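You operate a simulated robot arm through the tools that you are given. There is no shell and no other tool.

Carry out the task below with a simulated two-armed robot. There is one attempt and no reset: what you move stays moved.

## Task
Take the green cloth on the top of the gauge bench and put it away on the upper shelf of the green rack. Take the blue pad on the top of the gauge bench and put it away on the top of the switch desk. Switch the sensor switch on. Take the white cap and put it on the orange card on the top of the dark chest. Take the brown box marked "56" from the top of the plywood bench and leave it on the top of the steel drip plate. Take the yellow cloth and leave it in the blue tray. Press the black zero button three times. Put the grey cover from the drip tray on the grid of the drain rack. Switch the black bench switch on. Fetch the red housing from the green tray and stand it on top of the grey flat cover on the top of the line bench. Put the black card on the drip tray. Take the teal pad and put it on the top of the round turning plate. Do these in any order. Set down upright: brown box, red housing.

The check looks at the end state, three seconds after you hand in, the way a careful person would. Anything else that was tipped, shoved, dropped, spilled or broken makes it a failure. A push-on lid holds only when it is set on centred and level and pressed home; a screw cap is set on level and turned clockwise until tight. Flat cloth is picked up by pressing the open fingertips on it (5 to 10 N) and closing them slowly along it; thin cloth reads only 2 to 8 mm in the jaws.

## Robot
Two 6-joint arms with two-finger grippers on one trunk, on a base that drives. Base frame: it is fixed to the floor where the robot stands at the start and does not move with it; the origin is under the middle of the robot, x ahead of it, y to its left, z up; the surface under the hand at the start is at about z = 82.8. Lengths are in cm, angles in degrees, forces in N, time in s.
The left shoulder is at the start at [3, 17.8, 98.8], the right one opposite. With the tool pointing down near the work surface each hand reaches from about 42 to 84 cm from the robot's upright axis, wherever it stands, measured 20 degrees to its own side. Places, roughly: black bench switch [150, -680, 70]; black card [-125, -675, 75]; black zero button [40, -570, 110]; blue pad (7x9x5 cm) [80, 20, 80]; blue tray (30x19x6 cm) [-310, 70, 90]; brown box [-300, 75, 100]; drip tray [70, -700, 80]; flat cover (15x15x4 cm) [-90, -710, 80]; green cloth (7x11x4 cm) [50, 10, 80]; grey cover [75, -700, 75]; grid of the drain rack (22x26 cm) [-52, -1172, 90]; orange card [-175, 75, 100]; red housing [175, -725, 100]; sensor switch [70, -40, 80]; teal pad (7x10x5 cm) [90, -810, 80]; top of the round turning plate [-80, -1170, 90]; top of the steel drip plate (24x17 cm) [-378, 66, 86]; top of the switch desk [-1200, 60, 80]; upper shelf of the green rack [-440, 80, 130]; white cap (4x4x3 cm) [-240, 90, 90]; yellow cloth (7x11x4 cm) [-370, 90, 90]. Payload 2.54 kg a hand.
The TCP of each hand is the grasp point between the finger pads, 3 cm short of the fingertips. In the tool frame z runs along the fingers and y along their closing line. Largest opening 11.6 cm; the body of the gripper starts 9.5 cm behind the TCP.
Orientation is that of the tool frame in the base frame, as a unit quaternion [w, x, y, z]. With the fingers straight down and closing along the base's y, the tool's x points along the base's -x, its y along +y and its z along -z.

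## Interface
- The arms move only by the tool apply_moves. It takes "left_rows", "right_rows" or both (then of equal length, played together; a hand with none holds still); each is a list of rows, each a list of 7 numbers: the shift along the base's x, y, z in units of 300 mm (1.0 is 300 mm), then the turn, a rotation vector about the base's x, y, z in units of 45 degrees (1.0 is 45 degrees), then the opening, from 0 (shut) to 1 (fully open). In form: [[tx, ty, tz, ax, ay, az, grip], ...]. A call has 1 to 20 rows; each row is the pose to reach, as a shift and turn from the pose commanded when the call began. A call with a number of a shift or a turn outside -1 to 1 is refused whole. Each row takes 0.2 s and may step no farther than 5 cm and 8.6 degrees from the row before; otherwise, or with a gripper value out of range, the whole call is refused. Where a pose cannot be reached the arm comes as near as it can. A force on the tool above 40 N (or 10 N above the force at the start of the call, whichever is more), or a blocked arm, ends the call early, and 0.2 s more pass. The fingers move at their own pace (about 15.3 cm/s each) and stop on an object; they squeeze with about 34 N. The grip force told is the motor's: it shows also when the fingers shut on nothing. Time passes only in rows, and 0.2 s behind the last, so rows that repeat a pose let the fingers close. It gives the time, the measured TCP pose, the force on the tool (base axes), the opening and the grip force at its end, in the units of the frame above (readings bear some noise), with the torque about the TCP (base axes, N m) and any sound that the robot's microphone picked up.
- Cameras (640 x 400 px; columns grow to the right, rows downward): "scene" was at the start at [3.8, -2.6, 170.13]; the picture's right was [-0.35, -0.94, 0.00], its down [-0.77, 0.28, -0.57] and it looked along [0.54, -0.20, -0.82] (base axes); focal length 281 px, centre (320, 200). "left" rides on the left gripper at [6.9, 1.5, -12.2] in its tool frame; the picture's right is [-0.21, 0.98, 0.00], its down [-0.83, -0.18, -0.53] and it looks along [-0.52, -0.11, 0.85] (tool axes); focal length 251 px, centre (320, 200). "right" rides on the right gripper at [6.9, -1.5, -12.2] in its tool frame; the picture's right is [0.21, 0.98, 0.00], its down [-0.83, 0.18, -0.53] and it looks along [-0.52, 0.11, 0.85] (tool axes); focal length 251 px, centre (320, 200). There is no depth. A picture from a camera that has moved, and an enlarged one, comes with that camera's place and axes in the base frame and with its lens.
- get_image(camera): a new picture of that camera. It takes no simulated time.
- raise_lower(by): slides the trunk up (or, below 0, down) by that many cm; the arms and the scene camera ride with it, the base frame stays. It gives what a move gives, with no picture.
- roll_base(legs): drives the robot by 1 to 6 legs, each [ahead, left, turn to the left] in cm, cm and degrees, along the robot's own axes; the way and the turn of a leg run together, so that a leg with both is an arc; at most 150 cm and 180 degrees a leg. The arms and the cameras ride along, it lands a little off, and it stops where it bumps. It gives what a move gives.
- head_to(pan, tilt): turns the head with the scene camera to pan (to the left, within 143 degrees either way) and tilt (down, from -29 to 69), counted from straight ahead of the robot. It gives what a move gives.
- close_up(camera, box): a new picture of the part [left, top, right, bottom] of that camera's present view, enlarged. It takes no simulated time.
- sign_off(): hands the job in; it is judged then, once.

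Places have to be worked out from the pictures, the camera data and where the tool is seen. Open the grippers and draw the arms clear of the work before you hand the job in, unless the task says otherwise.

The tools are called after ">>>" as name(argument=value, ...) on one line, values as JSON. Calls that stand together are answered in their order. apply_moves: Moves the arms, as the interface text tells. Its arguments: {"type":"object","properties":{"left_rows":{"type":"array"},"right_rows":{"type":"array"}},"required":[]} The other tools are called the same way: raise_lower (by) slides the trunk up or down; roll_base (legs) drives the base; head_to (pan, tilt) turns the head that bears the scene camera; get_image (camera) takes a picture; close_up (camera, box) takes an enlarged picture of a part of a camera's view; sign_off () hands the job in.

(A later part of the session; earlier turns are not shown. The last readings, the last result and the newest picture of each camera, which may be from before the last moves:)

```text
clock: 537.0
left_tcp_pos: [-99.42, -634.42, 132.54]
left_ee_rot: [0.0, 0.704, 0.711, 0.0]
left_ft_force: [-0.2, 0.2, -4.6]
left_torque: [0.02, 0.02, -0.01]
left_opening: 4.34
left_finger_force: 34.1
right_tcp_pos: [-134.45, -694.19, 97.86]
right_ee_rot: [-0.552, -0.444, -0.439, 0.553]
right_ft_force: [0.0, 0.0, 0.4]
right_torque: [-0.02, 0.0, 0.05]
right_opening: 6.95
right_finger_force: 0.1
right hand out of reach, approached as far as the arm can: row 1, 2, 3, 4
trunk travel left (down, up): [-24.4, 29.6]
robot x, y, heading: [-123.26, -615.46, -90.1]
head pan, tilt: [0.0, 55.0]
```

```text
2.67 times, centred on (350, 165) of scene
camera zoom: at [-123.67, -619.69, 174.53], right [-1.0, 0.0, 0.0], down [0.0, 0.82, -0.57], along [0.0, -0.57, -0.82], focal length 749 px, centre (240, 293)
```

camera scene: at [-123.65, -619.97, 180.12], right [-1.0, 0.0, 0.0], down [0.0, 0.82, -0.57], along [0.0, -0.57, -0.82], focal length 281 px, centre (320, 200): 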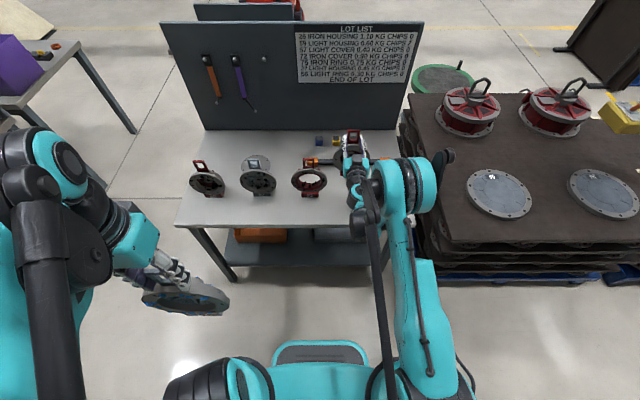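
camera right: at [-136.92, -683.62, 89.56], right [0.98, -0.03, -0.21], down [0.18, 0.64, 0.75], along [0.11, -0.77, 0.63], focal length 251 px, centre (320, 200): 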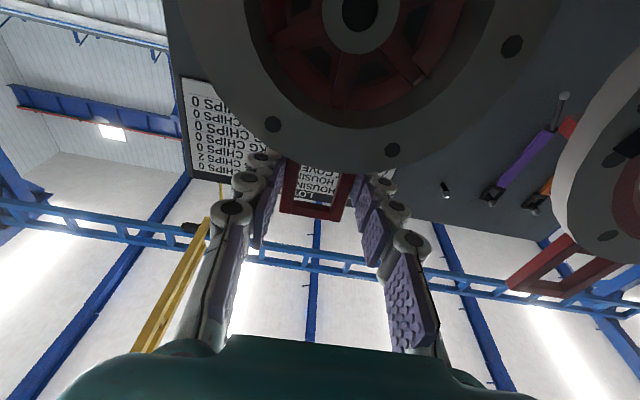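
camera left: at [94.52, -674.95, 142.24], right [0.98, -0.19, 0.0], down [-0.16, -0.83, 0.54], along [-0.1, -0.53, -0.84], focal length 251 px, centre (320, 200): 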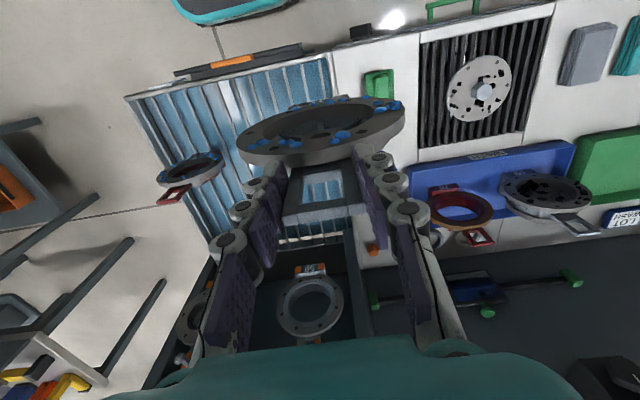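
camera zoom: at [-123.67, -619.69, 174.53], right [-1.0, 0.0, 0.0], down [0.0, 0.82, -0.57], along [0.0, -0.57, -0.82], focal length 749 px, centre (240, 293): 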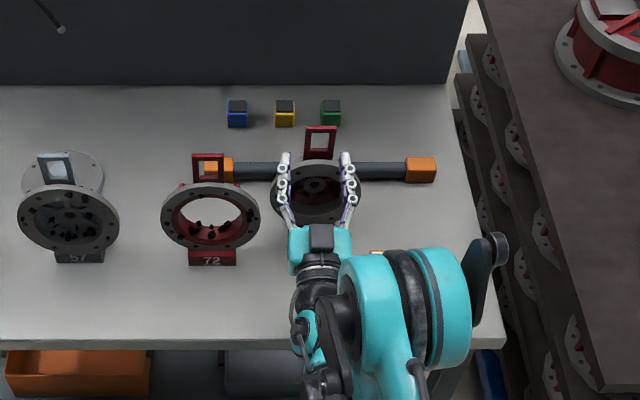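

The arm can't fold closer, so I'll withdraw by backing the base. I check the space behind first.

>>> head_to(pan=140, tilt=50)

>>> get_image(camera="scene")

>>> head_to(pan=-140, tilt=50)

>>> get_image(camera="scene")

```text
clock: 539.3
left_tcp_pos: [-99.23, -634.48, 132.35]
left_ee_rot: [0.001, 0.705, 0.71, 0.0]
left_ft_force: [-0.6, -0.3, -3.8]
left_torque: [0.03, 0.0, -0.02]
left_opening: 4.3
left_finger_force: 34.3
right_tcp_pos: [-134.42, -694.31, 97.77]
right_ee_rot: [-0.552, -0.443, -0.439, 0.554]
right_ft_force: [-0.8, 0.0, -0.4]
right_torque: [0.0, 0.02, 0.01]
right_opening: 6.96
right_finger_force: 0.1
trunk travel left (down, up): [-24.4, 29.6]
robot x, y, heading: [-123.75, -615.35, -90.1]
head pan, tilt: [140.0, 50.0]
```

```text
taken
camera scene: at [-118.64, -606.56, 175.19], right [0.76, -0.64, 0.0], down [-0.49, -0.59, -0.64], along [0.41, 0.49, -0.77], focal length 281 px, centre (320, 200)
```

scene: 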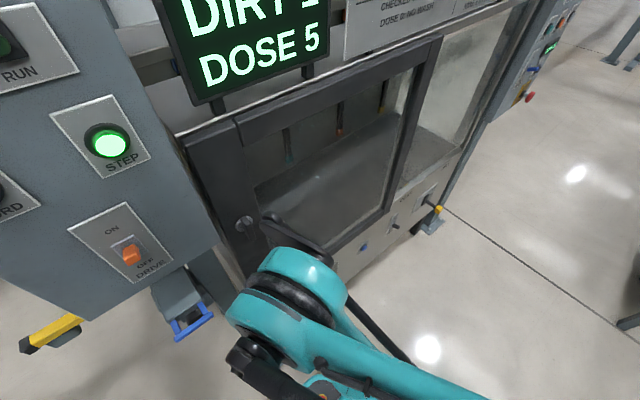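

```text
clock: 543.1
left_tcp_pos: [-99.27, -634.44, 132.4]
left_ee_rot: [0.001, 0.703, 0.711, 0.001]
left_ft_force: [0.1, 0.1, -2.6]
left_torque: [0.04, -0.03, 0.02]
left_opening: 4.32
left_finger_force: 34.2
right_tcp_pos: [-134.42, -694.22, 97.88]
right_ee_rot: [-0.552, -0.443, -0.439, 0.553]
right_ft_force: [-0.4, 0.2, 0.9]
right_torque: [-0.02, 0.03, -0.03]
right_opening: 6.97
right_finger_force: 0.0
trunk travel left (down, up): [-24.4, 29.6]
robot x, y, heading: [-123.58, -615.34, -89.9]
head pan, tilt: [-140.0, 50.0]
```

```text
taken
camera scene: at [-128.55, -606.54, 175.19], right [0.77, 0.64, 0.0], down [0.49, -0.59, -0.64], along [-0.41, 0.49, -0.77], focal length 281 px, centre (320, 200)
```

scene: 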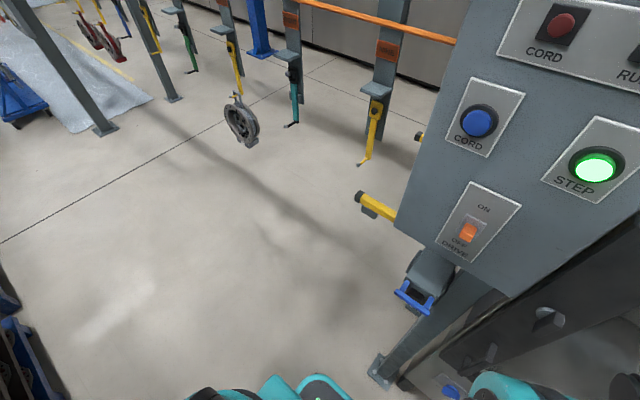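

Right behind me are a control panel and the wash station, so I must not back up. Instead I lift the open hand straight up by raising the trunk; the fingers only straddle the handle sideways.

>>> raise_lower(by=14)

>>> head_to(pan=0, tilt=55)

>>> get_image(camera="scene")

>>> close_up(camera="scene", box=[260, 90, 440, 240])

```text
clock: 544.8
left_tcp_pos: [-99.27, -634.5, 146.5]
left_ee_rot: [0.001, 0.704, 0.71, 0.0]
left_ft_force: [-1.1, -0.6, -4.2]
left_torque: [0.03, -0.01, 0.01]
left_opening: 4.34
left_finger_force: 33.9
right_tcp_pos: [-134.47, -694.25, 111.7]
right_ee_rot: [-0.552, -0.443, -0.439, 0.554]
right_ft_force: [-0.1, -0.5, 0.7]
right_torque: [-0.03, 0.01, -0.03]
right_opening: 6.95
right_finger_force: 0.0
trunk travel left (down, up): [-38.4, 15.6]
robot x, y, heading: [-123.82, -615.35, -90.2]
head pan, tilt: [-140.0, 50.0]
```

```text
clock: 547.0
left_tcp_pos: [-99.36, -634.49, 146.38]
left_ee_rot: [0.001, 0.704, 0.71, 0.0]
left_ft_force: [0.0, 0.0, -3.9]
left_torque: [0.04, 0.02, 0.04]
left_opening: 4.32
left_finger_force: 34.1
right_tcp_pos: [-134.47, -694.2, 111.76]
right_ee_rot: [-0.552, -0.443, -0.439, 0.553]
right_ft_force: [-0.9, 0.1, -0.5]
right_torque: [-0.02, 0.01, 0.0]
right_opening: 6.96
right_finger_force: 0.0
trunk travel left (down, up): [-38.4, 15.6]
robot x, y, heading: [-123.98, -615.34, -89.8]
head pan, tilt: [0.0, 55.0]
```

```text
taken
camera scene: at [-123.62, -619.66, 188.53], right [-1.0, 0.0, 0.0], down [0.0, 0.82, -0.57], along [0.0, -0.57, -0.82], focal length 281 px, centre (320, 200)
```

scene: 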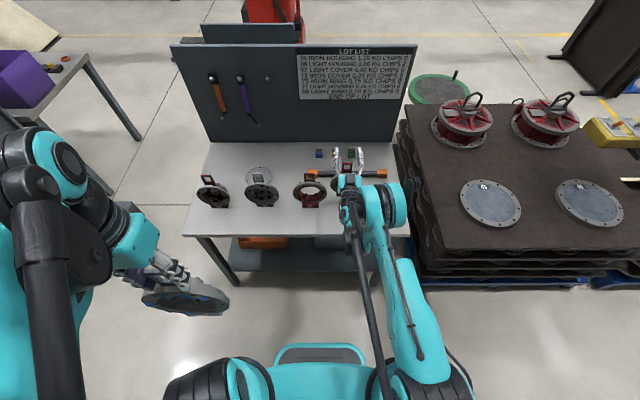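

```text
2.67 times, centred on (350, 165) of scene
camera zoom: at [-123.62, -619.66, 188.53], right [-1.0, 0.0, 0.0], down [0.0, 0.82, -0.57], along [0.0, -0.57, -0.82], focal length 749 px, centre (240, 293)
```

zoom: 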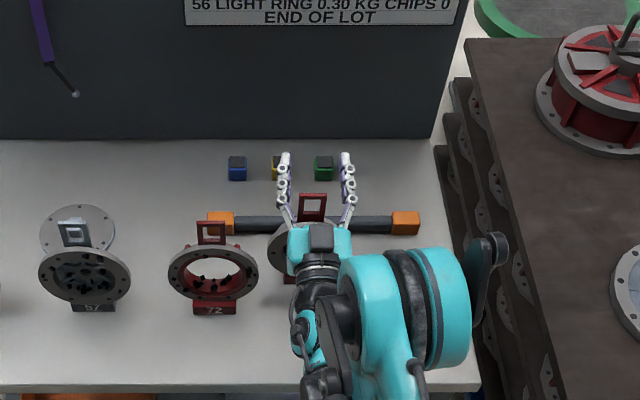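

The housing stands upright on the bench. I turn the hand back to point straight down in stages, above it.

>>> apply_moves(right_rows=[[0, 0, 0.06, 0.167, 0, 0, 0.6], [0, 0, 0.12, 0.333, 0, 0, 0.6], [0, 0, 0.18, 0.5, 0, 0, 0.6], [0, 0, 0.22, 0.667, 0, 0, 0.6], [0, 0, 0.26, 0.833, 0, 0, 0.6], [0, 0, 0.3, 1.0, 0, 0, 0.6]])

>>> apply_moves(right_rows=[[0, 0, 0, 0.167, 0, 0, 0.6], [0, 0, 0, 0.333, 0, 0, 0.6], [0, 0, 0, 0.5, 0, 0, 0.6], [0, 0, 0, 0.667, 0, 0, 0.6], [0, 0, 0, 0.833, 0, 0, 0.6], [0, 0, 0, 1.0, 0, 0, 0.6]])

>>> apply_moves(right_rows=[[0, 0, 0, 0.14, 0, 0, 0.6], [0, 0, 0, 0.265, 0, 0, 0.6]])

>>> get_image(camera="right")

>>> close_up(camera="scene", box=[260, 90, 440, 240])

```text
clock: 548.4
left_tcp_pos: [-99.27, -634.46, 146.44]
left_ee_rot: [0.0, 0.704, 0.71, 0.0]
left_ft_force: [-0.3, 0.6, -3.5]
left_torque: [0.01, -0.01, 0.02]
left_opening: 4.33
left_finger_force: 34.0
right_tcp_pos: [-134.42, -694.36, 120.64]
right_ee_rot: [0.339, 0.621, 0.618, -0.343]
right_ft_force: [0.4, 0.1, 0.5]
right_torque: [0.02, 0.02, 0.01]
right_opening: 6.95
right_finger_force: 0.1
right hand out of reach, approached as far as the arm can: row 2, 3
trunk travel left (down, up): [-38.4, 15.6]
robot x, y, heading: [-123.54, -615.07, -90.0]
head pan, tilt: [0.0, 55.0]
```

```text
clock: 549.8
left_tcp_pos: [-99.26, -634.63, 146.38]
left_ee_rot: [0.001, 0.704, 0.71, 0.001]
left_ft_force: [0.2, -0.8, -4.4]
left_torque: [0.06, 0.0, -0.02]
left_opening: 4.34
left_finger_force: 33.9
right_tcp_pos: [-134.45, -694.24, 120.55]
right_ee_rot: [0.077, 0.704, 0.702, -0.08]
right_ft_force: [-0.5, -0.5, -0.4]
right_torque: [0.03, 0.04, -0.03]
right_opening: 6.96
right_finger_force: 0.1
trunk travel left (down, up): [-38.4, 15.6]
robot x, y, heading: [-123.58, -615.1, -89.8]
head pan, tilt: [0.0, 55.0]
```

```text
clock: 550.4
left_tcp_pos: [-99.32, -634.59, 146.38]
left_ee_rot: [0.0, 0.704, 0.71, 0.001]
left_ft_force: [0.5, -1.1, -3.8]
left_torque: [0.04, 0.03, 0.03]
left_opening: 4.32
left_finger_force: 34.0
right_tcp_pos: [-134.47, -694.33, 120.64]
right_ee_rot: [0.002, 0.708, 0.707, -0.007]
right_ft_force: [0.1, -0.8, -0.2]
right_torque: [0.01, 0.02, 0.05]
right_opening: 6.95
right_finger_force: 0.1
trunk travel left (down, up): [-38.4, 15.6]
robot x, y, heading: [-123.66, -615.26, -90.5]
head pan, tilt: [0.0, 55.0]
```

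```text
taken
camera right: at [-136.0, -687.3, 132.61], right [0.98, 0.21, -0.01], down [0.18, -0.82, 0.54], along [0.11, -0.53, -0.84], focal length 251 px, centre (320, 200)
```

right: 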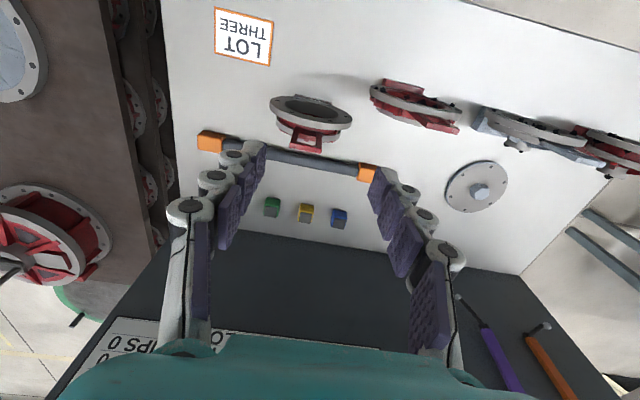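

```text
2.67 times, centred on (350, 165) of scene
camera zoom: at [-123.63, -619.84, 188.53], right [-1.0, 0.0, 0.0], down [0.0, 0.82, -0.57], along [0.0, -0.57, -0.82], focal length 749 px, centre (240, 293)
```

zoom: 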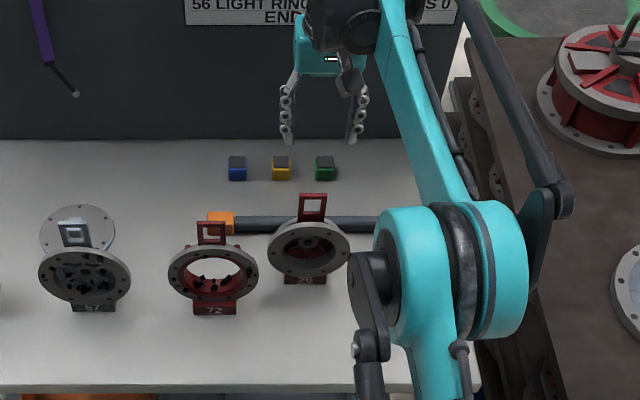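

The housing stands upright; its handle is at about (-135.4, -699.3, 98.9). I drive 12 cm forward to bring it into reach from above.

>>> roll_base(legs=[[12, 0, 0]])

>>> apply_moves(right_rows=[[-0.01, 0.08, -0.05, 0, 0, 0, 0.6], [-0.02, 0.16, -0.1, 0, 0, 0, 0.6], [-0.027, 0.23, -0.2, 0, 0, 0, 0.6], [-0.027, 0.23, -0.3, 0, 0, 0, 0.6]])

>>> get_image(camera="right")

>>> close_up(camera="scene", box=[280, 90, 420, 220])

```text
clock: 551.7
left_tcp_pos: [-99.28, -646.23, 146.52]
left_ee_rot: [0.0, 0.703, 0.711, 0.0]
left_ft_force: [0.3, -0.1, -4.4]
left_torque: [0.05, 0.01, 0.02]
left_opening: 4.34
left_finger_force: 34.1
right_tcp_pos: [-134.23, -706.05, 120.72]
right_ee_rot: [0.004, 0.707, 0.707, -0.008]
right_ft_force: [0.1, 0.0, 0.6]
right_torque: [0.0, -0.04, 0.03]
right_opening: 6.96
right_finger_force: 0.0
trunk travel left (down, up): [-38.4, 15.6]
robot x, y, heading: [-123.81, -627.02, -90.3]
head pan, tilt: [0.0, 55.0]
```

```text
clock: 552.7
left_tcp_pos: [-99.19, -646.29, 146.43]
left_ee_rot: [0.0, 0.704, 0.711, 0.0]
left_ft_force: [0.2, -0.9, -4.3]
left_torque: [0.04, 0.0, -0.01]
left_opening: 4.35
left_finger_force: 33.7
right_tcp_pos: [-134.93, -699.42, 111.57]
right_ee_rot: [0.004, 0.708, 0.707, -0.007]
right_ft_force: [0.7, -1.8, 0.1]
right_torque: [0.02, 0.01, -0.01]
right_opening: 6.94
right_finger_force: 0.0
trunk travel left (down, up): [-38.4, 15.6]
robot x, y, heading: [-123.44, -627.25, -90.0]
head pan, tilt: [0.0, 55.0]
```

```text
taken
camera right: at [-136.53, -692.4, 123.58], right [0.98, 0.21, -0.01], down [0.18, -0.82, 0.55], along [0.11, -0.53, -0.84], focal length 251 px, centre (320, 200)
```

right: 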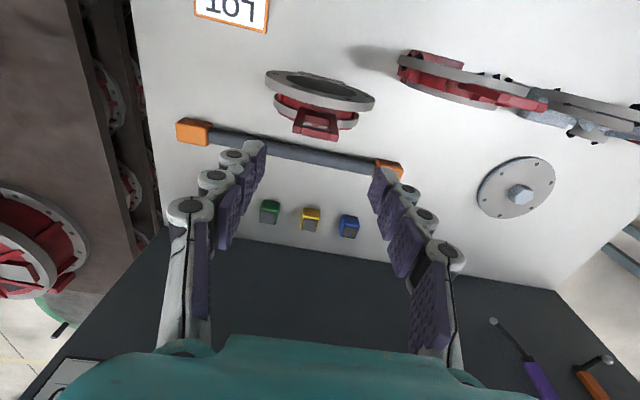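

```text
3.08 times, centred on (350, 155) of scene
camera zoom: at [-123.6, -631.65, 188.53], right [-1.0, 0.0, 0.0], down [0.0, 0.82, -0.57], along [0.0, -0.57, -0.82], focal length 864 px, centre (228, 338)
```

zoom: 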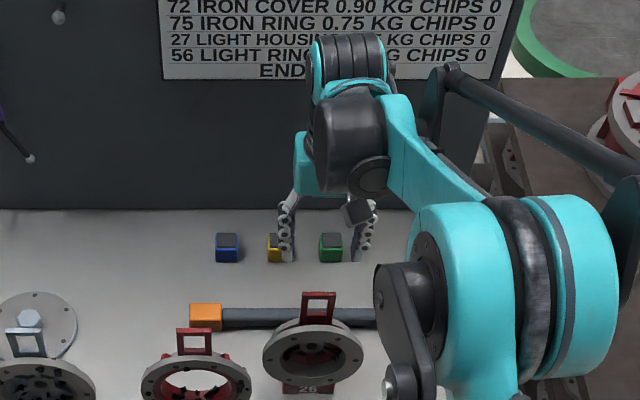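

The handle's centre is at (-135.4, -698.9, 100). I lower around it and close.

>>> apply_moves(right_rows=[[-0.015, 0.015, -0.12, 0, 0, 0, 0.6], [-0.015, 0.015, -0.24, 0, 0, 0, 0.6], [-0.015, 0.015, -0.34, 0, 0, 0, 0.6], [-0.015, 0.015, -0.392, 0, 0, 0, 0.6], [-0.015, 0.015, -0.392, 0, 0, 0, 0.5], [-0.015, 0.015, -0.392, 0, 0, 0, 0.42], [-0.015, 0.015, -0.392, 0, 0, 0, 0.36], [-0.015, 0.015, -0.392, 0, 0, 0, 0.28], [-0.015, 0.015, -0.392, 0, 0, 0, 0.2], [-0.015, 0.015, -0.392, 0, 0, 0, 0.2]])

>>> get_image(camera="right")

```text
clock: 554.9
left_tcp_pos: [-99.28, -646.24, 146.48]
left_ee_rot: [0.001, 0.703, 0.711, 0.001]
left_ft_force: [-0.2, 0.8, -3.1]
left_torque: [0.03, -0.02, 0.03]
left_opening: 4.32
left_finger_force: 34.3
right_tcp_pos: [-135.24, -698.86, 99.94]
right_ee_rot: [0.004, 0.708, 0.707, -0.007]
right_ft_force: [-4.1, -0.7, 0.5]
right_torque: [0.04, 0.37, -0.07]
right_opening: 4.31
right_finger_force: 33.8
trunk travel left (down, up): [-38.4, 15.6]
robot x, y, heading: [-123.49, -627.47, -90.2]
head pan, tilt: [0.0, 55.0]
```

```text
taken
camera right: at [-136.91, -691.87, 111.92], right [0.98, 0.21, -0.01], down [0.18, -0.82, 0.55], along [0.11, -0.53, -0.84], focal length 251 px, centre (320, 200)
```

right: 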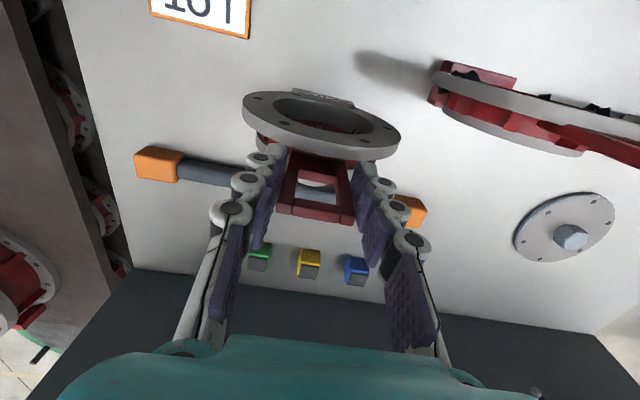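

Regripped from above, square. On the knob (4 cm higher) the contact should come at TCP z of about 103.9. I lift it.

>>> apply_moves(right_rows=[[0, 0, 0.04, 0, 0, 0, 0.2], [0, 0, 0.14, 0, 0, 0, 0.2], [0, 0, 0.27, 0, 0, 0, 0.2], [0, 0, 0.4, 0, 0, 0, 0.2], [0, 0, 0.53, 0, 0, 0, 0.2], [0, 0, 0.66, 0, 0, 0, 0.2], [0, 0.03, 0.79, 0, 0, 0, 0.2], [0, 0.06, 0.9, 0, 0, 0, 0.2], [0, 0.06, 0.9, 0, 0, 0, 0.2]])

>>> get_image(camera="scene")

```text
clock: 556.9
left_tcp_pos: [-99.3, -646.51, 146.44]
left_ee_rot: [0.0, 0.703, 0.711, 0.001]
left_ft_force: [0.4, 0.1, -3.4]
left_torque: [0.05, 0.01, 0.0]
left_opening: 4.33
left_finger_force: 33.7
right_tcp_pos: [-135.43, -696.96, 126.87]
right_ee_rot: [0.003, 0.707, 0.707, -0.007]
right_ft_force: [-0.4, -0.6, -12.3]
right_torque: [0.08, -0.03, -0.02]
right_opening: 4.33
right_finger_force: 34.0
trunk travel left (down, up): [-38.4, 15.6]
robot x, y, heading: [-123.3, -627.32, -89.9]
head pan, tilt: [0.0, 55.0]
```

```text
taken
camera scene: at [-123.66, -631.85, 188.52], right [-1.0, 0.0, 0.0], down [0.0, 0.82, -0.57], along [0.0, -0.57, -0.82], focal length 281 px, centre (320, 200)
```

scene: 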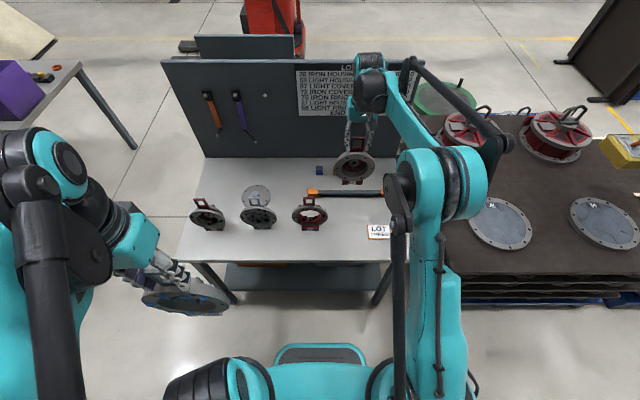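

The housing hangs straight. I strafe left (east) 40 cm, above the other parts, and then 9 cm forward.

>>> roll_base(legs=[[0, 40, 0], [9, 0, 0]])

>>> apply_moves(right_rows=[[0, 0, 0, 0, 0, 0, 0.2], [0, 0, 0, 0, 0, 0, 0.2]])

>>> get_image(camera="scene")

>>> close_up(camera="scene", box=[280, 110, 400, 240])

>>> get_image(camera="right")

```text
clock: 560.1
left_tcp_pos: [-58.1, -655.23, 146.45]
left_ee_rot: [-0.001, 0.702, 0.712, 0.001]
left_ft_force: [0.4, 0.0, -3.6]
left_torque: [0.0, 0.03, 0.0]
left_opening: 4.31
left_finger_force: 33.8
right_tcp_pos: [-94.11, -705.64, 126.85]
right_ee_rot: [0.003, 0.706, 0.708, -0.006]
right_ft_force: [0.9, -0.8, -10.6]
right_torque: [0.11, 0.0, -0.02]
right_opening: 4.32
right_finger_force: 34.0
trunk travel left (down, up): [-38.4, 15.6]
robot x, y, heading: [-82.4, -635.97, -89.9]
head pan, tilt: [0.0, 55.0]
```

```text
clock: 560.7
left_tcp_pos: [-58.14, -655.23, 146.33]
left_ee_rot: [0.0, 0.702, 0.712, 0.001]
left_ft_force: [0.8, 0.1, -3.5]
left_torque: [0.06, -0.03, -0.03]
left_opening: 4.29
left_finger_force: 34.1
right_tcp_pos: [-94.08, -705.77, 126.77]
right_ee_rot: [0.003, 0.707, 0.707, -0.007]
right_ft_force: [-0.2, -0.5, -11.4]
right_torque: [0.1, 0.02, 0.02]
right_opening: 4.32
right_finger_force: 33.9
trunk travel left (down, up): [-38.4, 15.6]
robot x, y, heading: [-82.34, -635.66, -89.9]
head pan, tilt: [0.0, 55.0]
```

```text
taken
camera scene: at [-82.42, -640.58, 188.52], right [-1.0, 0.0, 0.0], down [0.0, 0.82, -0.57], along [0.0, -0.57, -0.82], focal length 281 px, centre (320, 200)
```

scene: 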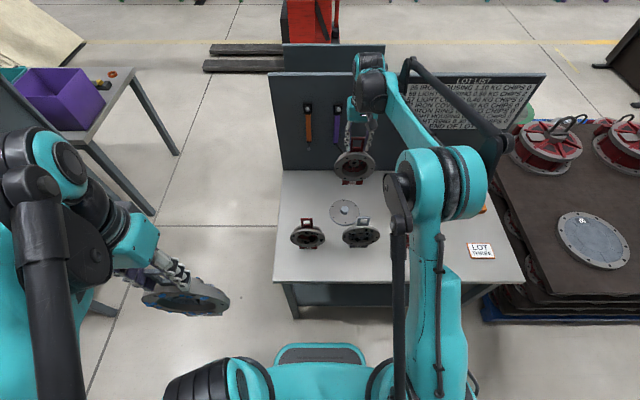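

```text
3.08 times, centred on (340, 175) of scene
camera zoom: at [-82.42, -640.58, 188.52], right [-1.0, 0.0, 0.0], down [0.0, 0.82, -0.57], along [0.0, -0.57, -0.82], focal length 864 px, centre (258, 277)
```

zoom: 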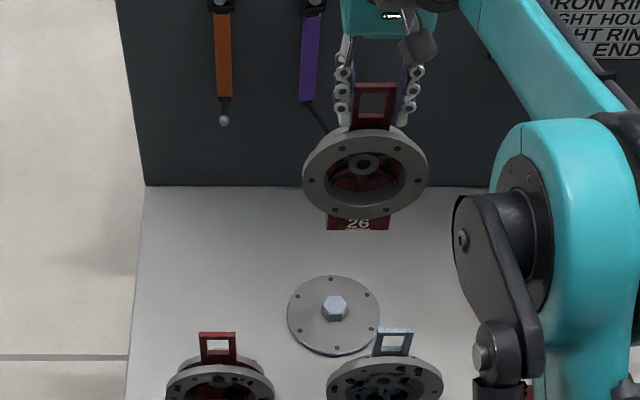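

```text
taken
camera right: at [-95.7, -698.67, 138.77], right [0.98, 0.22, -0.01], down [0.19, -0.82, 0.54], along [0.11, -0.53, -0.84], focal length 251 px, centre (320, 200)
```

right: 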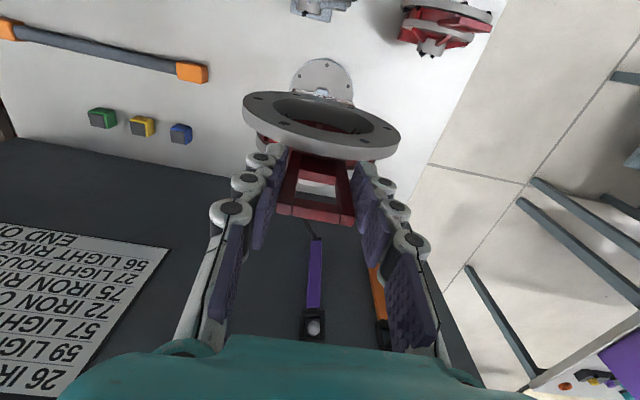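

The COM is about 1.0 cm behind the grip, and the knob's centre is at about (-93.3, -708.8). I lower with the TCP at (-93.3, -707.8) to just above the knob.

>>> apply_moves(right_rows=[[0.02, -0.04, -0.1, 0, 0, 0, 0.2], [0.027, -0.068, -0.22, 0, 0, 0, 0.2], [0.027, -0.068, -0.34, 0, 0, 0, 0.2], [0.027, -0.068, -0.46, 0, 0, 0, 0.2], [0.027, -0.068, -0.57, 0, 0, 0, 0.2], [0.027, -0.068, -0.65, 0, 0, 0, 0.2], [0.027, -0.068, -0.69, 0, 0, 0, 0.2]])

>>> close_up(camera="scene", box=[300, 140, 380, 230])

>>> get_image(camera="right")

```text
clock: 562.3
left_tcp_pos: [-58.09, -655.17, 146.45]
left_ee_rot: [0.0, 0.702, 0.712, 0.002]
left_ft_force: [-0.5, -0.9, -3.7]
left_torque: [0.03, -0.04, 0.0]
left_opening: 4.33
left_finger_force: 33.5
right_tcp_pos: [-93.48, -707.72, 106.27]
right_ee_rot: [0.003, 0.706, 0.708, -0.007]
right_ft_force: [-1.1, 0.0, -9.6]
right_torque: [0.11, 0.01, 0.01]
right_opening: 4.35
right_finger_force: 33.5
trunk travel left (down, up): [-38.4, 15.6]
robot x, y, heading: [-82.48, -635.71, -89.7]
head pan, tilt: [0.0, 55.0]
```

```text
4.44 times, centred on (340, 185) of scene
camera zoom: at [-82.44, -640.49, 188.53], right [-1.0, 0.0, 0.0], down [0.0, 0.82, -0.57], along [0.0, -0.57, -0.82], focal length 1248 px, centre (231, 267)
```

zoom: 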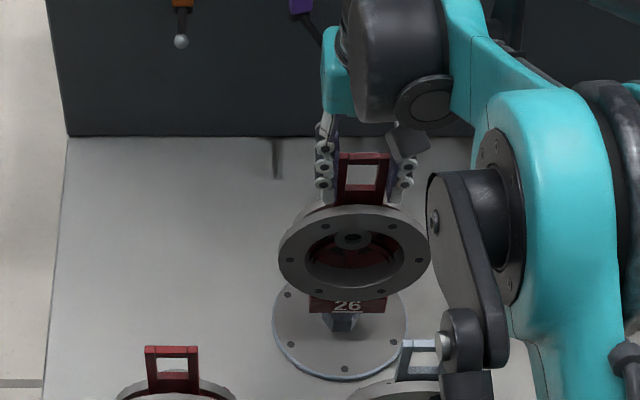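

```text
taken
camera right: at [-95.14, -700.67, 118.21], right [0.98, 0.22, -0.01], down [0.19, -0.82, 0.54], along [0.11, -0.53, -0.84], focal length 251 px, centre (320, 200)
```

right: 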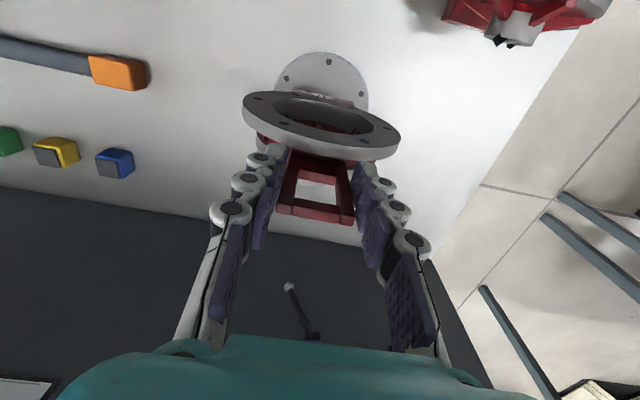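

The base is well placed over the knob, about 0.5 cm too far west. I correct that and lower in small steps to contact.

>>> apply_moves(right_rows=[[0.015, 0, -0.02, 0, 0, 0, 0.2], [0.015, 0, -0.04, 0, 0, 0, 0.2], [0.015, 0, -0.055, 0, 0, 0, 0.2], [0.015, 0, -0.065, 0, 0, 0, 0.2], [0.015, 0, -0.073, 0, 0, 0, 0.2]])

>>> close_up(camera="scene", box=[300, 140, 380, 230])

```text
clock: 563.5
left_tcp_pos: [-58.0, -655.03, 146.46]
left_ee_rot: [0.001, 0.702, 0.712, 0.001]
left_ft_force: [0.3, -0.3, -3.9]
left_torque: [0.04, 0.0, 0.03]
left_opening: 4.33
left_finger_force: 34.4
right_tcp_pos: [-92.79, -707.69, 104.17]
right_ee_rot: [0.003, 0.706, 0.708, -0.007]
right_ft_force: [1.0, 0.2, -10.9]
right_torque: [0.05, 0.03, -0.01]
right_opening: 4.34
right_finger_force: 34.6
trunk travel left (down, up): [-38.4, 15.6]
robot x, y, heading: [-82.31, -635.85, -89.9]
head pan, tilt: [0.0, 55.0]
```

```text
4.44 times, centred on (340, 185) of scene
camera zoom: at [-82.46, -640.42, 188.53], right [-1.0, 0.0, 0.0], down [0.0, 0.82, -0.57], along [0.0, -0.57, -0.82], focal length 1248 px, centre (231, 267)
```

zoom: 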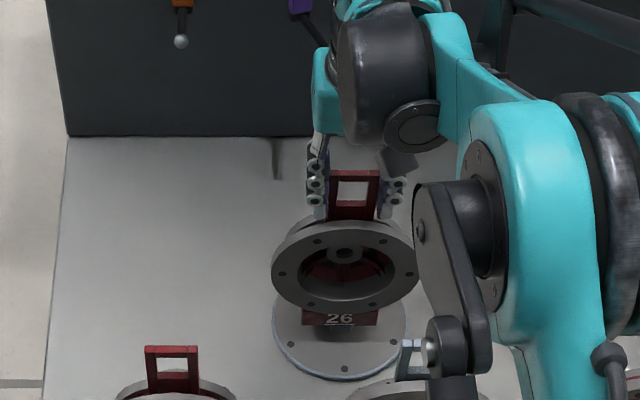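

Now the base hides the knob almost fully and is centred on it. I lower by 1–2 mm steps to contact.

>>> apply_moves(right_rows=[[0, 0, -0.005, 0, 0, 0, 0.2], [0, 0, -0.01, 0, 0, 0, 0.2], [0, 0, -0.014, 0, 0, 0, 0.2]])

```text
clock: 564.3
left_tcp_pos: [-58.0, -655.07, 146.36]
left_ee_rot: [0.001, 0.702, 0.712, 0.001]
left_ft_force: [0.0, -0.3, -3.8]
left_torque: [0.0, 0.0, 0.02]
left_opening: 4.31
left_finger_force: 34.2
right_tcp_pos: [-92.82, -707.54, 103.55]
right_ee_rot: [0.003, 0.707, 0.707, -0.006]
right_ft_force: [-0.5, -0.5, -10.8]
right_torque: [0.07, -0.04, 0.01]
right_opening: 4.3
right_finger_force: 33.9
trunk travel left (down, up): [-38.4, 15.6]
robot x, y, heading: [-82.19, -635.9, -89.9]
head pan, tilt: [0.0, 55.0]
```

>>> apply_moves(right_rows=[[0, 0, -0.004, 0, 0, 0, 0.2], [0, 0, -0.008, 0, 0, 0, 0.2], [0, 0, -0.012, 0, 0, 0, 0.2]])

```text
clock: 565.1
left_tcp_pos: [-58.04, -655.05, 146.44]
left_ee_rot: [0.001, 0.702, 0.713, 0.001]
left_ft_force: [-1.1, 0.2, -5.3]
left_torque: [-0.03, -0.02, 0.02]
left_opening: 4.3
left_finger_force: 34.4
right_tcp_pos: [-92.88, -707.67, 103.11]
right_ee_rot: [0.003, 0.706, 0.708, -0.007]
right_ft_force: [-0.1, -0.1, -10.7]
right_torque: [0.05, 0.02, -0.01]
right_opening: 4.33
right_finger_force: 34.0
trunk travel left (down, up): [-38.4, 15.6]
robot x, y, heading: [-82.41, -636.06, -89.7]
head pan, tilt: [0.0, 55.0]
```

>>> apply_moves(right_rows=[[0, 0, -0.005, 0, 0, 0, 0.2], [0, 0, -0.01, 0, 0, 0, 0.2], [0, 0, -0.015, 0, 0, 0, 0.2], [0, 0, -0.02, 0, 0, 0, 0.2]])

>>> close_up(camera="scene", box=[310, 160, 370, 220])

```text
clock: 566.1
left_tcp_pos: [-57.96, -654.78, 146.39]
left_ee_rot: [0.001, 0.703, 0.711, -0.001]
left_ft_force: [0.3, -0.6, -3.7]
left_torque: [0.03, 0.01, 0.0]
left_opening: 4.33
left_finger_force: 33.5
right_tcp_pos: [-92.79, -707.51, 102.82]
right_ee_rot: [0.004, 0.706, 0.708, -0.007]
right_ft_force: [-0.1, -1.4, 22.2]
right_torque: [-0.15, -0.03, 0.0]
right_opening: 4.37
right_finger_force: 34.2
trunk travel left (down, up): [-38.4, 15.6]
robot x, y, heading: [-82.74, -636.25, -89.7]
head pan, tilt: [0.0, 55.0]
```

```text
6.67 times, centred on (340, 190) of scene
camera zoom: at [-82.38, -639.99, 188.55], right [-1.0, 0.0, 0.0], down [0.0, 0.82, -0.57], along [0.0, -0.57, -0.82], focal length 1872 px, centre (187, 267)
```

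zoom: 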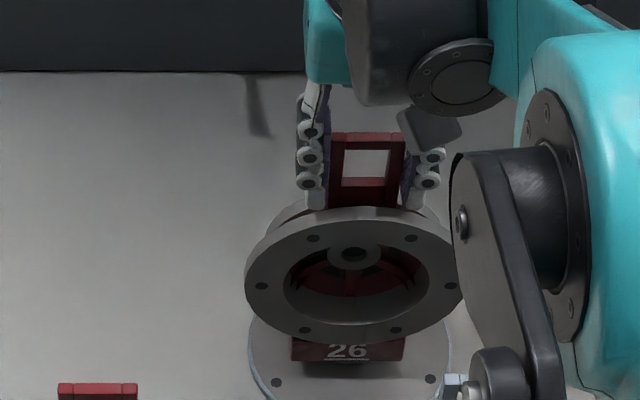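

It rests on the knob (33 N), bearing slightly towards the knob's front edge. I ease the force and tilt the hand about 1° back to seat it squarely.

>>> apply_moves(right_rows=[[0, 0, 0.003, 0.015, 0, 0, 0.2], [0, 0, 0.005, 0.03, 0, 0, 0.2], [0, 0, 0.005, 0.03, 0, 0, 0.2]])

```text
clock: 566.9
left_tcp_pos: [-58.0, -654.99, 146.47]
left_ee_rot: [0.001, 0.702, 0.712, 0.001]
left_ft_force: [0.1, 0.3, -3.9]
left_torque: [0.03, 0.0, 0.0]
left_opening: 4.33
left_finger_force: 34.3
right_tcp_pos: [-92.85, -707.53, 102.78]
right_ee_rot: [-0.005, 0.707, 0.707, 0.002]
right_ft_force: [0.3, -6.6, 5.2]
right_torque: [-1.12, -0.01, -0.01]
right_opening: 4.35
right_finger_force: 33.9
trunk travel left (down, up): [-38.4, 15.6]
robot x, y, heading: [-82.32, -635.98, -90.0]
head pan, tilt: [0.0, 55.0]
```

>>> apply_moves(right_rows=[[0, -0.008, 0, 0, 0, 0, 0.2], [0, -0.016, 0, 0, 0, 0, 0.2], [0, -0.016, 0, 0, 0, 0, 0.2]])

```text
clock: 567.7
left_tcp_pos: [-57.97, -654.97, 146.5]
left_ee_rot: [0.001, 0.702, 0.712, 0.001]
left_ft_force: [0.0, -0.5, -4.0]
left_torque: [0.09, -0.02, -0.01]
left_opening: 4.34
left_finger_force: 34.0
right_tcp_pos: [-92.97, -707.96, 102.74]
right_ee_rot: [-0.006, 0.707, 0.707, 0.001]
right_ft_force: [0.0, 1.8, -7.1]
right_torque: [0.4, -0.04, -0.02]
right_opening: 4.32
right_finger_force: 34.0
trunk travel left (down, up): [-38.4, 15.6]
robot x, y, heading: [-82.54, -636.15, -89.8]
head pan, tilt: [0.0, 55.0]
```

Now it bears lightly (4 N) right under its centre of mass. I lower 1 mm to seat it, then check.

>>> apply_moves(right_rows=[[0, 0, -0.004, 0, 0, 0, 0.2], [0, 0, -0.004, 0, 0, 0, 0.2]])

>>> close_up(camera="scene", box=[310, 160, 370, 220])

```text
clock: 568.3
left_tcp_pos: [-58.12, -654.94, 146.47]
left_ee_rot: [0.001, 0.702, 0.712, 0.001]
left_ft_force: [-0.5, -0.2, -4.3]
left_torque: [0.04, 0.01, -0.03]
left_opening: 4.3
left_finger_force: 33.8
right_tcp_pos: [-92.91, -707.95, 102.77]
right_ee_rot: [-0.004, 0.707, 0.708, 0.001]
right_ft_force: [0.4, 0.5, 0.7]
right_torque: [0.23, -0.03, 0.01]
right_opening: 4.37
right_finger_force: 34.1
trunk travel left (down, up): [-38.4, 15.6]
robot x, y, heading: [-82.51, -636.56, -89.9]
head pan, tilt: [0.0, 55.0]
```

```text
6.67 times, centred on (340, 190) of scene
camera zoom: at [-82.42, -640.25, 188.54], right [-1.0, 0.0, 0.0], down [0.0, 0.82, -0.57], along [0.0, -0.57, -0.82], focal length 1872 px, centre (187, 267)
```

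zoom: 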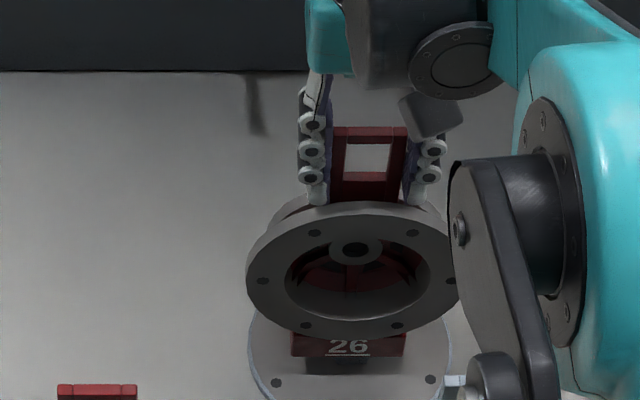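

The weight is on the knob and the hand carries nothing. I open the fingers very slowly.

>>> apply_moves(right_rows=[[0, 0, 0, 0, 0, 0, 0.37], [0, 0, 0, 0, 0, 0, 0.38], [0, 0, 0, 0, 0, 0, 0.39], [0, 0, 0, 0, 0, 0, 0.4], [0, 0, 0, 0, 0, 0, 0.42], [0, 0, 0, 0, 0, 0, 0.44]])

>>> close_up(camera="scene", box=[310, 160, 370, 220])

>>> get_image(camera="right")

```text
clock: 569.7
left_tcp_pos: [-57.94, -654.85, 146.5]
left_ee_rot: [0.001, 0.702, 0.712, 0.001]
left_ft_force: [-0.6, 0.5, -4.7]
left_torque: [0.03, -0.02, -0.01]
left_opening: 4.32
left_finger_force: 34.1
right_tcp_pos: [-92.99, -707.93, 102.75]
right_ee_rot: [-0.004, 0.706, 0.708, 0.002]
right_ft_force: [-0.7, 0.3, -0.7]
right_torque: [0.0, 0.04, -0.01]
right_opening: 5.11
right_finger_force: 0.1
trunk travel left (down, up): [-38.4, 15.6]
robot x, y, heading: [-82.46, -635.93, -89.7]
head pan, tilt: [0.0, 55.0]
```

```text
6.67 times, centred on (340, 190) of scene
camera zoom: at [-82.42, -640.27, 188.53], right [-1.0, 0.0, 0.0], down [0.0, 0.82, -0.57], along [0.0, -0.57, -0.82], focal length 1872 px, centre (187, 267)
```

zoom: 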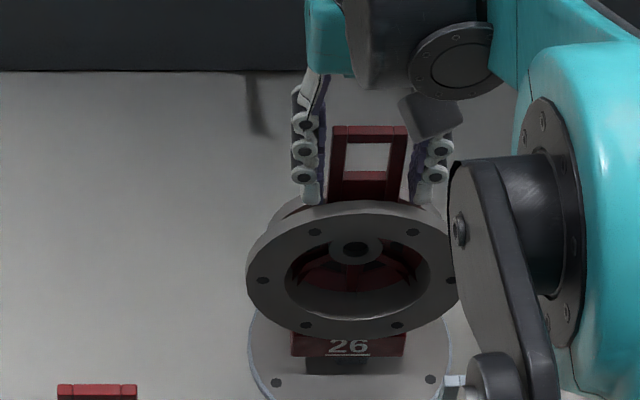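

```text
taken
camera right: at [-94.5, -701.17, 114.84], right [0.98, 0.22, 0.0], down [0.19, -0.83, 0.53], along [0.11, -0.51, -0.85], focal length 251 px, centre (320, 200)
```

right: 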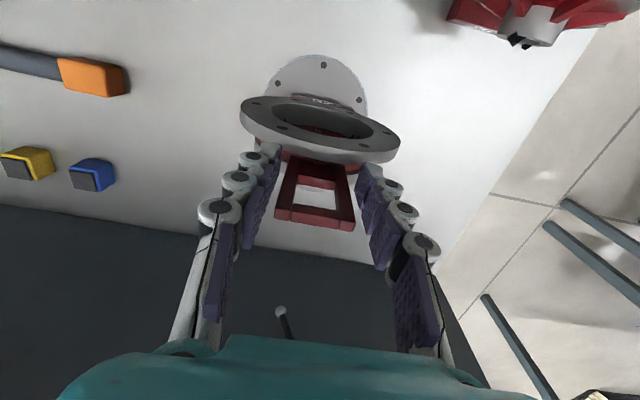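

It stands on the knob, free of the fingers. I open a little more and rise straight up slowly.

>>> apply_moves(right_rows=[[0, 0, 0, 0, 0, 0, 0.48], [0, 0, 0, 0, 0, 0, 0.52], [0, 0, 0.02, 0, 0, 0, 0.52], [0, 0, 0.06, 0, 0, 0, 0.52], [0, 0, 0.12, 0, 0, 0, 0.52], [0, 0, 0.22, 0, 0, 0, 0.52], [0, 0, 0.36, 0, 0, 0, 0.52], [0, 0.03, 0.5, 0, 0, 0, 0.52], [0, 0.1, 0.63, 0, 0, 0, 0.52], [0, 0.2, 0.74, 0, 0, 0, 0.52]])

>>> get_image(camera="scene")

>>> close_up(camera="scene", box=[290, 140, 390, 240])

```text
clock: 571.9
left_tcp_pos: [-58.03, -654.71, 146.6]
left_ee_rot: [0.0, 0.703, 0.712, 0.0]
left_ft_force: [0.0, 0.6, -3.7]
left_torque: [0.01, 0.01, -0.01]
left_opening: 4.33
left_finger_force: 34.8
right_tcp_pos: [-92.71, -701.98, 124.88]
right_ee_rot: [-0.004, 0.707, 0.708, 0.001]
right_ft_force: [-0.9, 0.7, -0.2]
right_torque: [-0.04, 0.01, 0.02]
right_opening: 6.04
right_finger_force: 0.0
trunk travel left (down, up): [-38.4, 15.6]
robot x, y, heading: [-82.51, -636.01, -89.9]
head pan, tilt: [0.0, 55.0]
```

```text
taken
camera scene: at [-82.41, -639.98, 188.54], right [-1.0, 0.0, 0.0], down [0.0, 0.82, -0.57], along [0.0, -0.57, -0.82], focal length 281 px, centre (320, 200)
```

scene: 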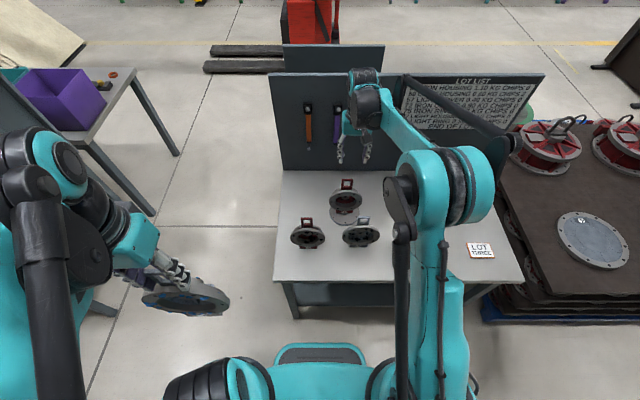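

```text
4.00 times, centred on (340, 190) of scene
camera zoom: at [-82.41, -639.98, 188.54], right [-1.0, 0.0, 0.0], down [0.0, 0.82, -0.57], along [0.0, -0.57, -0.82], focal length 1123 px, centre (240, 240)
```

zoom: 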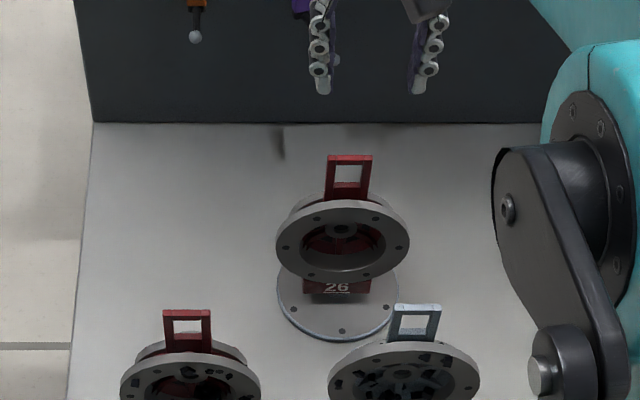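

The red housing stands upright on the flat cover. Next, the zero button: I retract the right hand, strafe east into the gap between the benches, and turn round to face north.

>>> apply_moves(right_rows=[[0, 0.12, 0.05, 0, 0, 0, 0.3], [0, 0.25, 0.1, 0, 0, 0, 0], [0, 0.38, 0.15, 0, 0, 0, 0], [0, 0.52, 0.18, 0, 0, 0, 0], [0, 0.66, 0.2, 0, 0, 0, 0], [0, 0.8, 0.2, 0, 0, 0, 0]])

>>> roll_base(legs=[[0, 66, 0], [0, 0, 90], [0, 0, 90]])

>>> head_to(pan=-20, tilt=25)

>>> get_image(camera="scene")

```text
clock: 573.3
left_tcp_pos: [-57.9, -654.67, 146.39]
left_ee_rot: [0.0, 0.702, 0.712, 0.0]
left_ft_force: [0.5, 1.1, -4.9]
left_torque: [0.01, 0.0, -0.02]
left_opening: 4.29
left_finger_force: 33.8
right_tcp_pos: [-93.0, -677.6, 131.4]
right_ee_rot: [-0.005, 0.706, 0.709, 0.0]
right_ft_force: [0.9, 1.3, 0.1]
right_torque: [-0.06, 0.01, 0.01]
right_opening: 0.03
right_finger_force: 28.0
trunk travel left (down, up): [-38.4, 15.6]
robot x, y, heading: [-82.29, -635.79, -89.8]
head pan, tilt: [0.0, 55.0]
```

```text
clock: 584.6
left_tcp_pos: [-41.34, -616.67, 146.47]
left_ee_rot: [0.001, 0.715, -0.7, 0.0]
left_ft_force: [-0.3, -0.1, -3.6]
left_torque: [-0.02, -0.01, -0.03]
left_opening: 4.33
left_finger_force: 33.6
right_tcp_pos: [-6.54, -593.5, 131.21]
right_ee_rot: [0.001, 0.712, -0.703, 0.005]
right_ft_force: [-0.5, 1.0, 0.0]
right_torque: [0.0, -0.01, 0.03]
right_opening: 0.02
right_finger_force: 28.8
trunk travel left (down, up): [-38.4, 15.6]
robot x, y, heading: [-16.55, -635.19, 90.7]
head pan, tilt: [0.0, 55.0]
```

```text
clock: 585.6
left_tcp_pos: [-41.47, -616.8, 146.43]
left_ee_rot: [0.001, 0.715, -0.699, -0.001]
left_ft_force: [0.0, 0.2, -3.9]
left_torque: [0.01, -0.02, -0.02]
left_opening: 4.31
left_finger_force: 34.0
right_tcp_pos: [-6.55, -593.38, 131.16]
right_ee_rot: [0.002, 0.711, -0.703, 0.005]
right_ft_force: [0.1, -0.1, 0.0]
right_torque: [0.01, 0.01, 0.03]
right_opening: 0.0
right_finger_force: 28.8
trunk travel left (down, up): [-38.4, 15.6]
robot x, y, heading: [-16.74, -635.1, 90.8]
head pan, tilt: [-20.0, 25.0]
```

```text
taken
camera scene: at [-13.69, -629.84, 192.93], right [0.94, -0.33, 0.0], down [-0.14, -0.4, -0.91], along [0.3, 0.85, -0.42], focal length 281 px, centre (320, 200)
```

scene: 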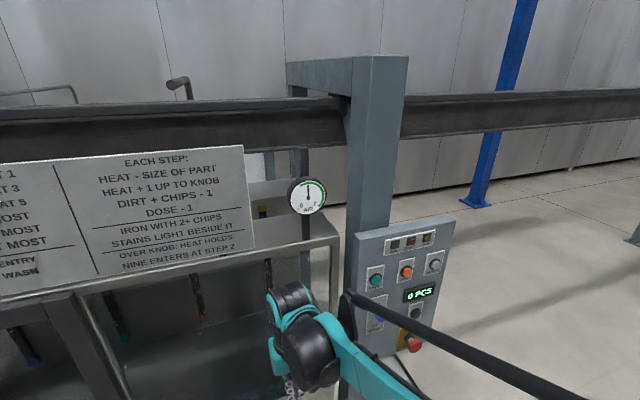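

The panel with the "0 PCS" display is on the post ahead right. I'll enlarge it to find the zero button.

>>> close_up(camera="scene", box=[345, 215, 465, 360])

```text
2.76 times, centred on (405, 288) of scene
camera zoom: at [-13.69, -629.84, 192.93], right [0.94, -0.33, 0.0], down [-0.14, -0.4, -0.91], along [0.3, 0.85, -0.42], focal length 774 px, centre (86, -41)
```

zoom: 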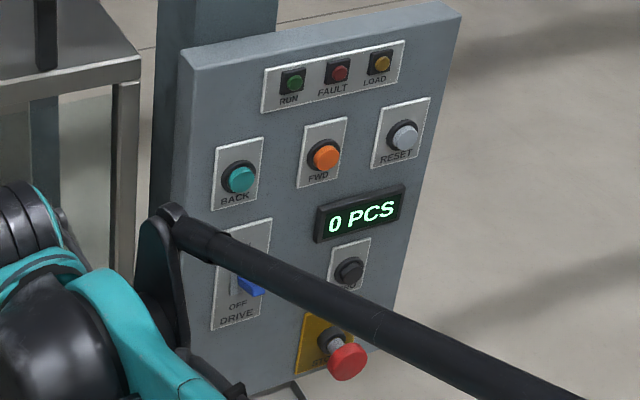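

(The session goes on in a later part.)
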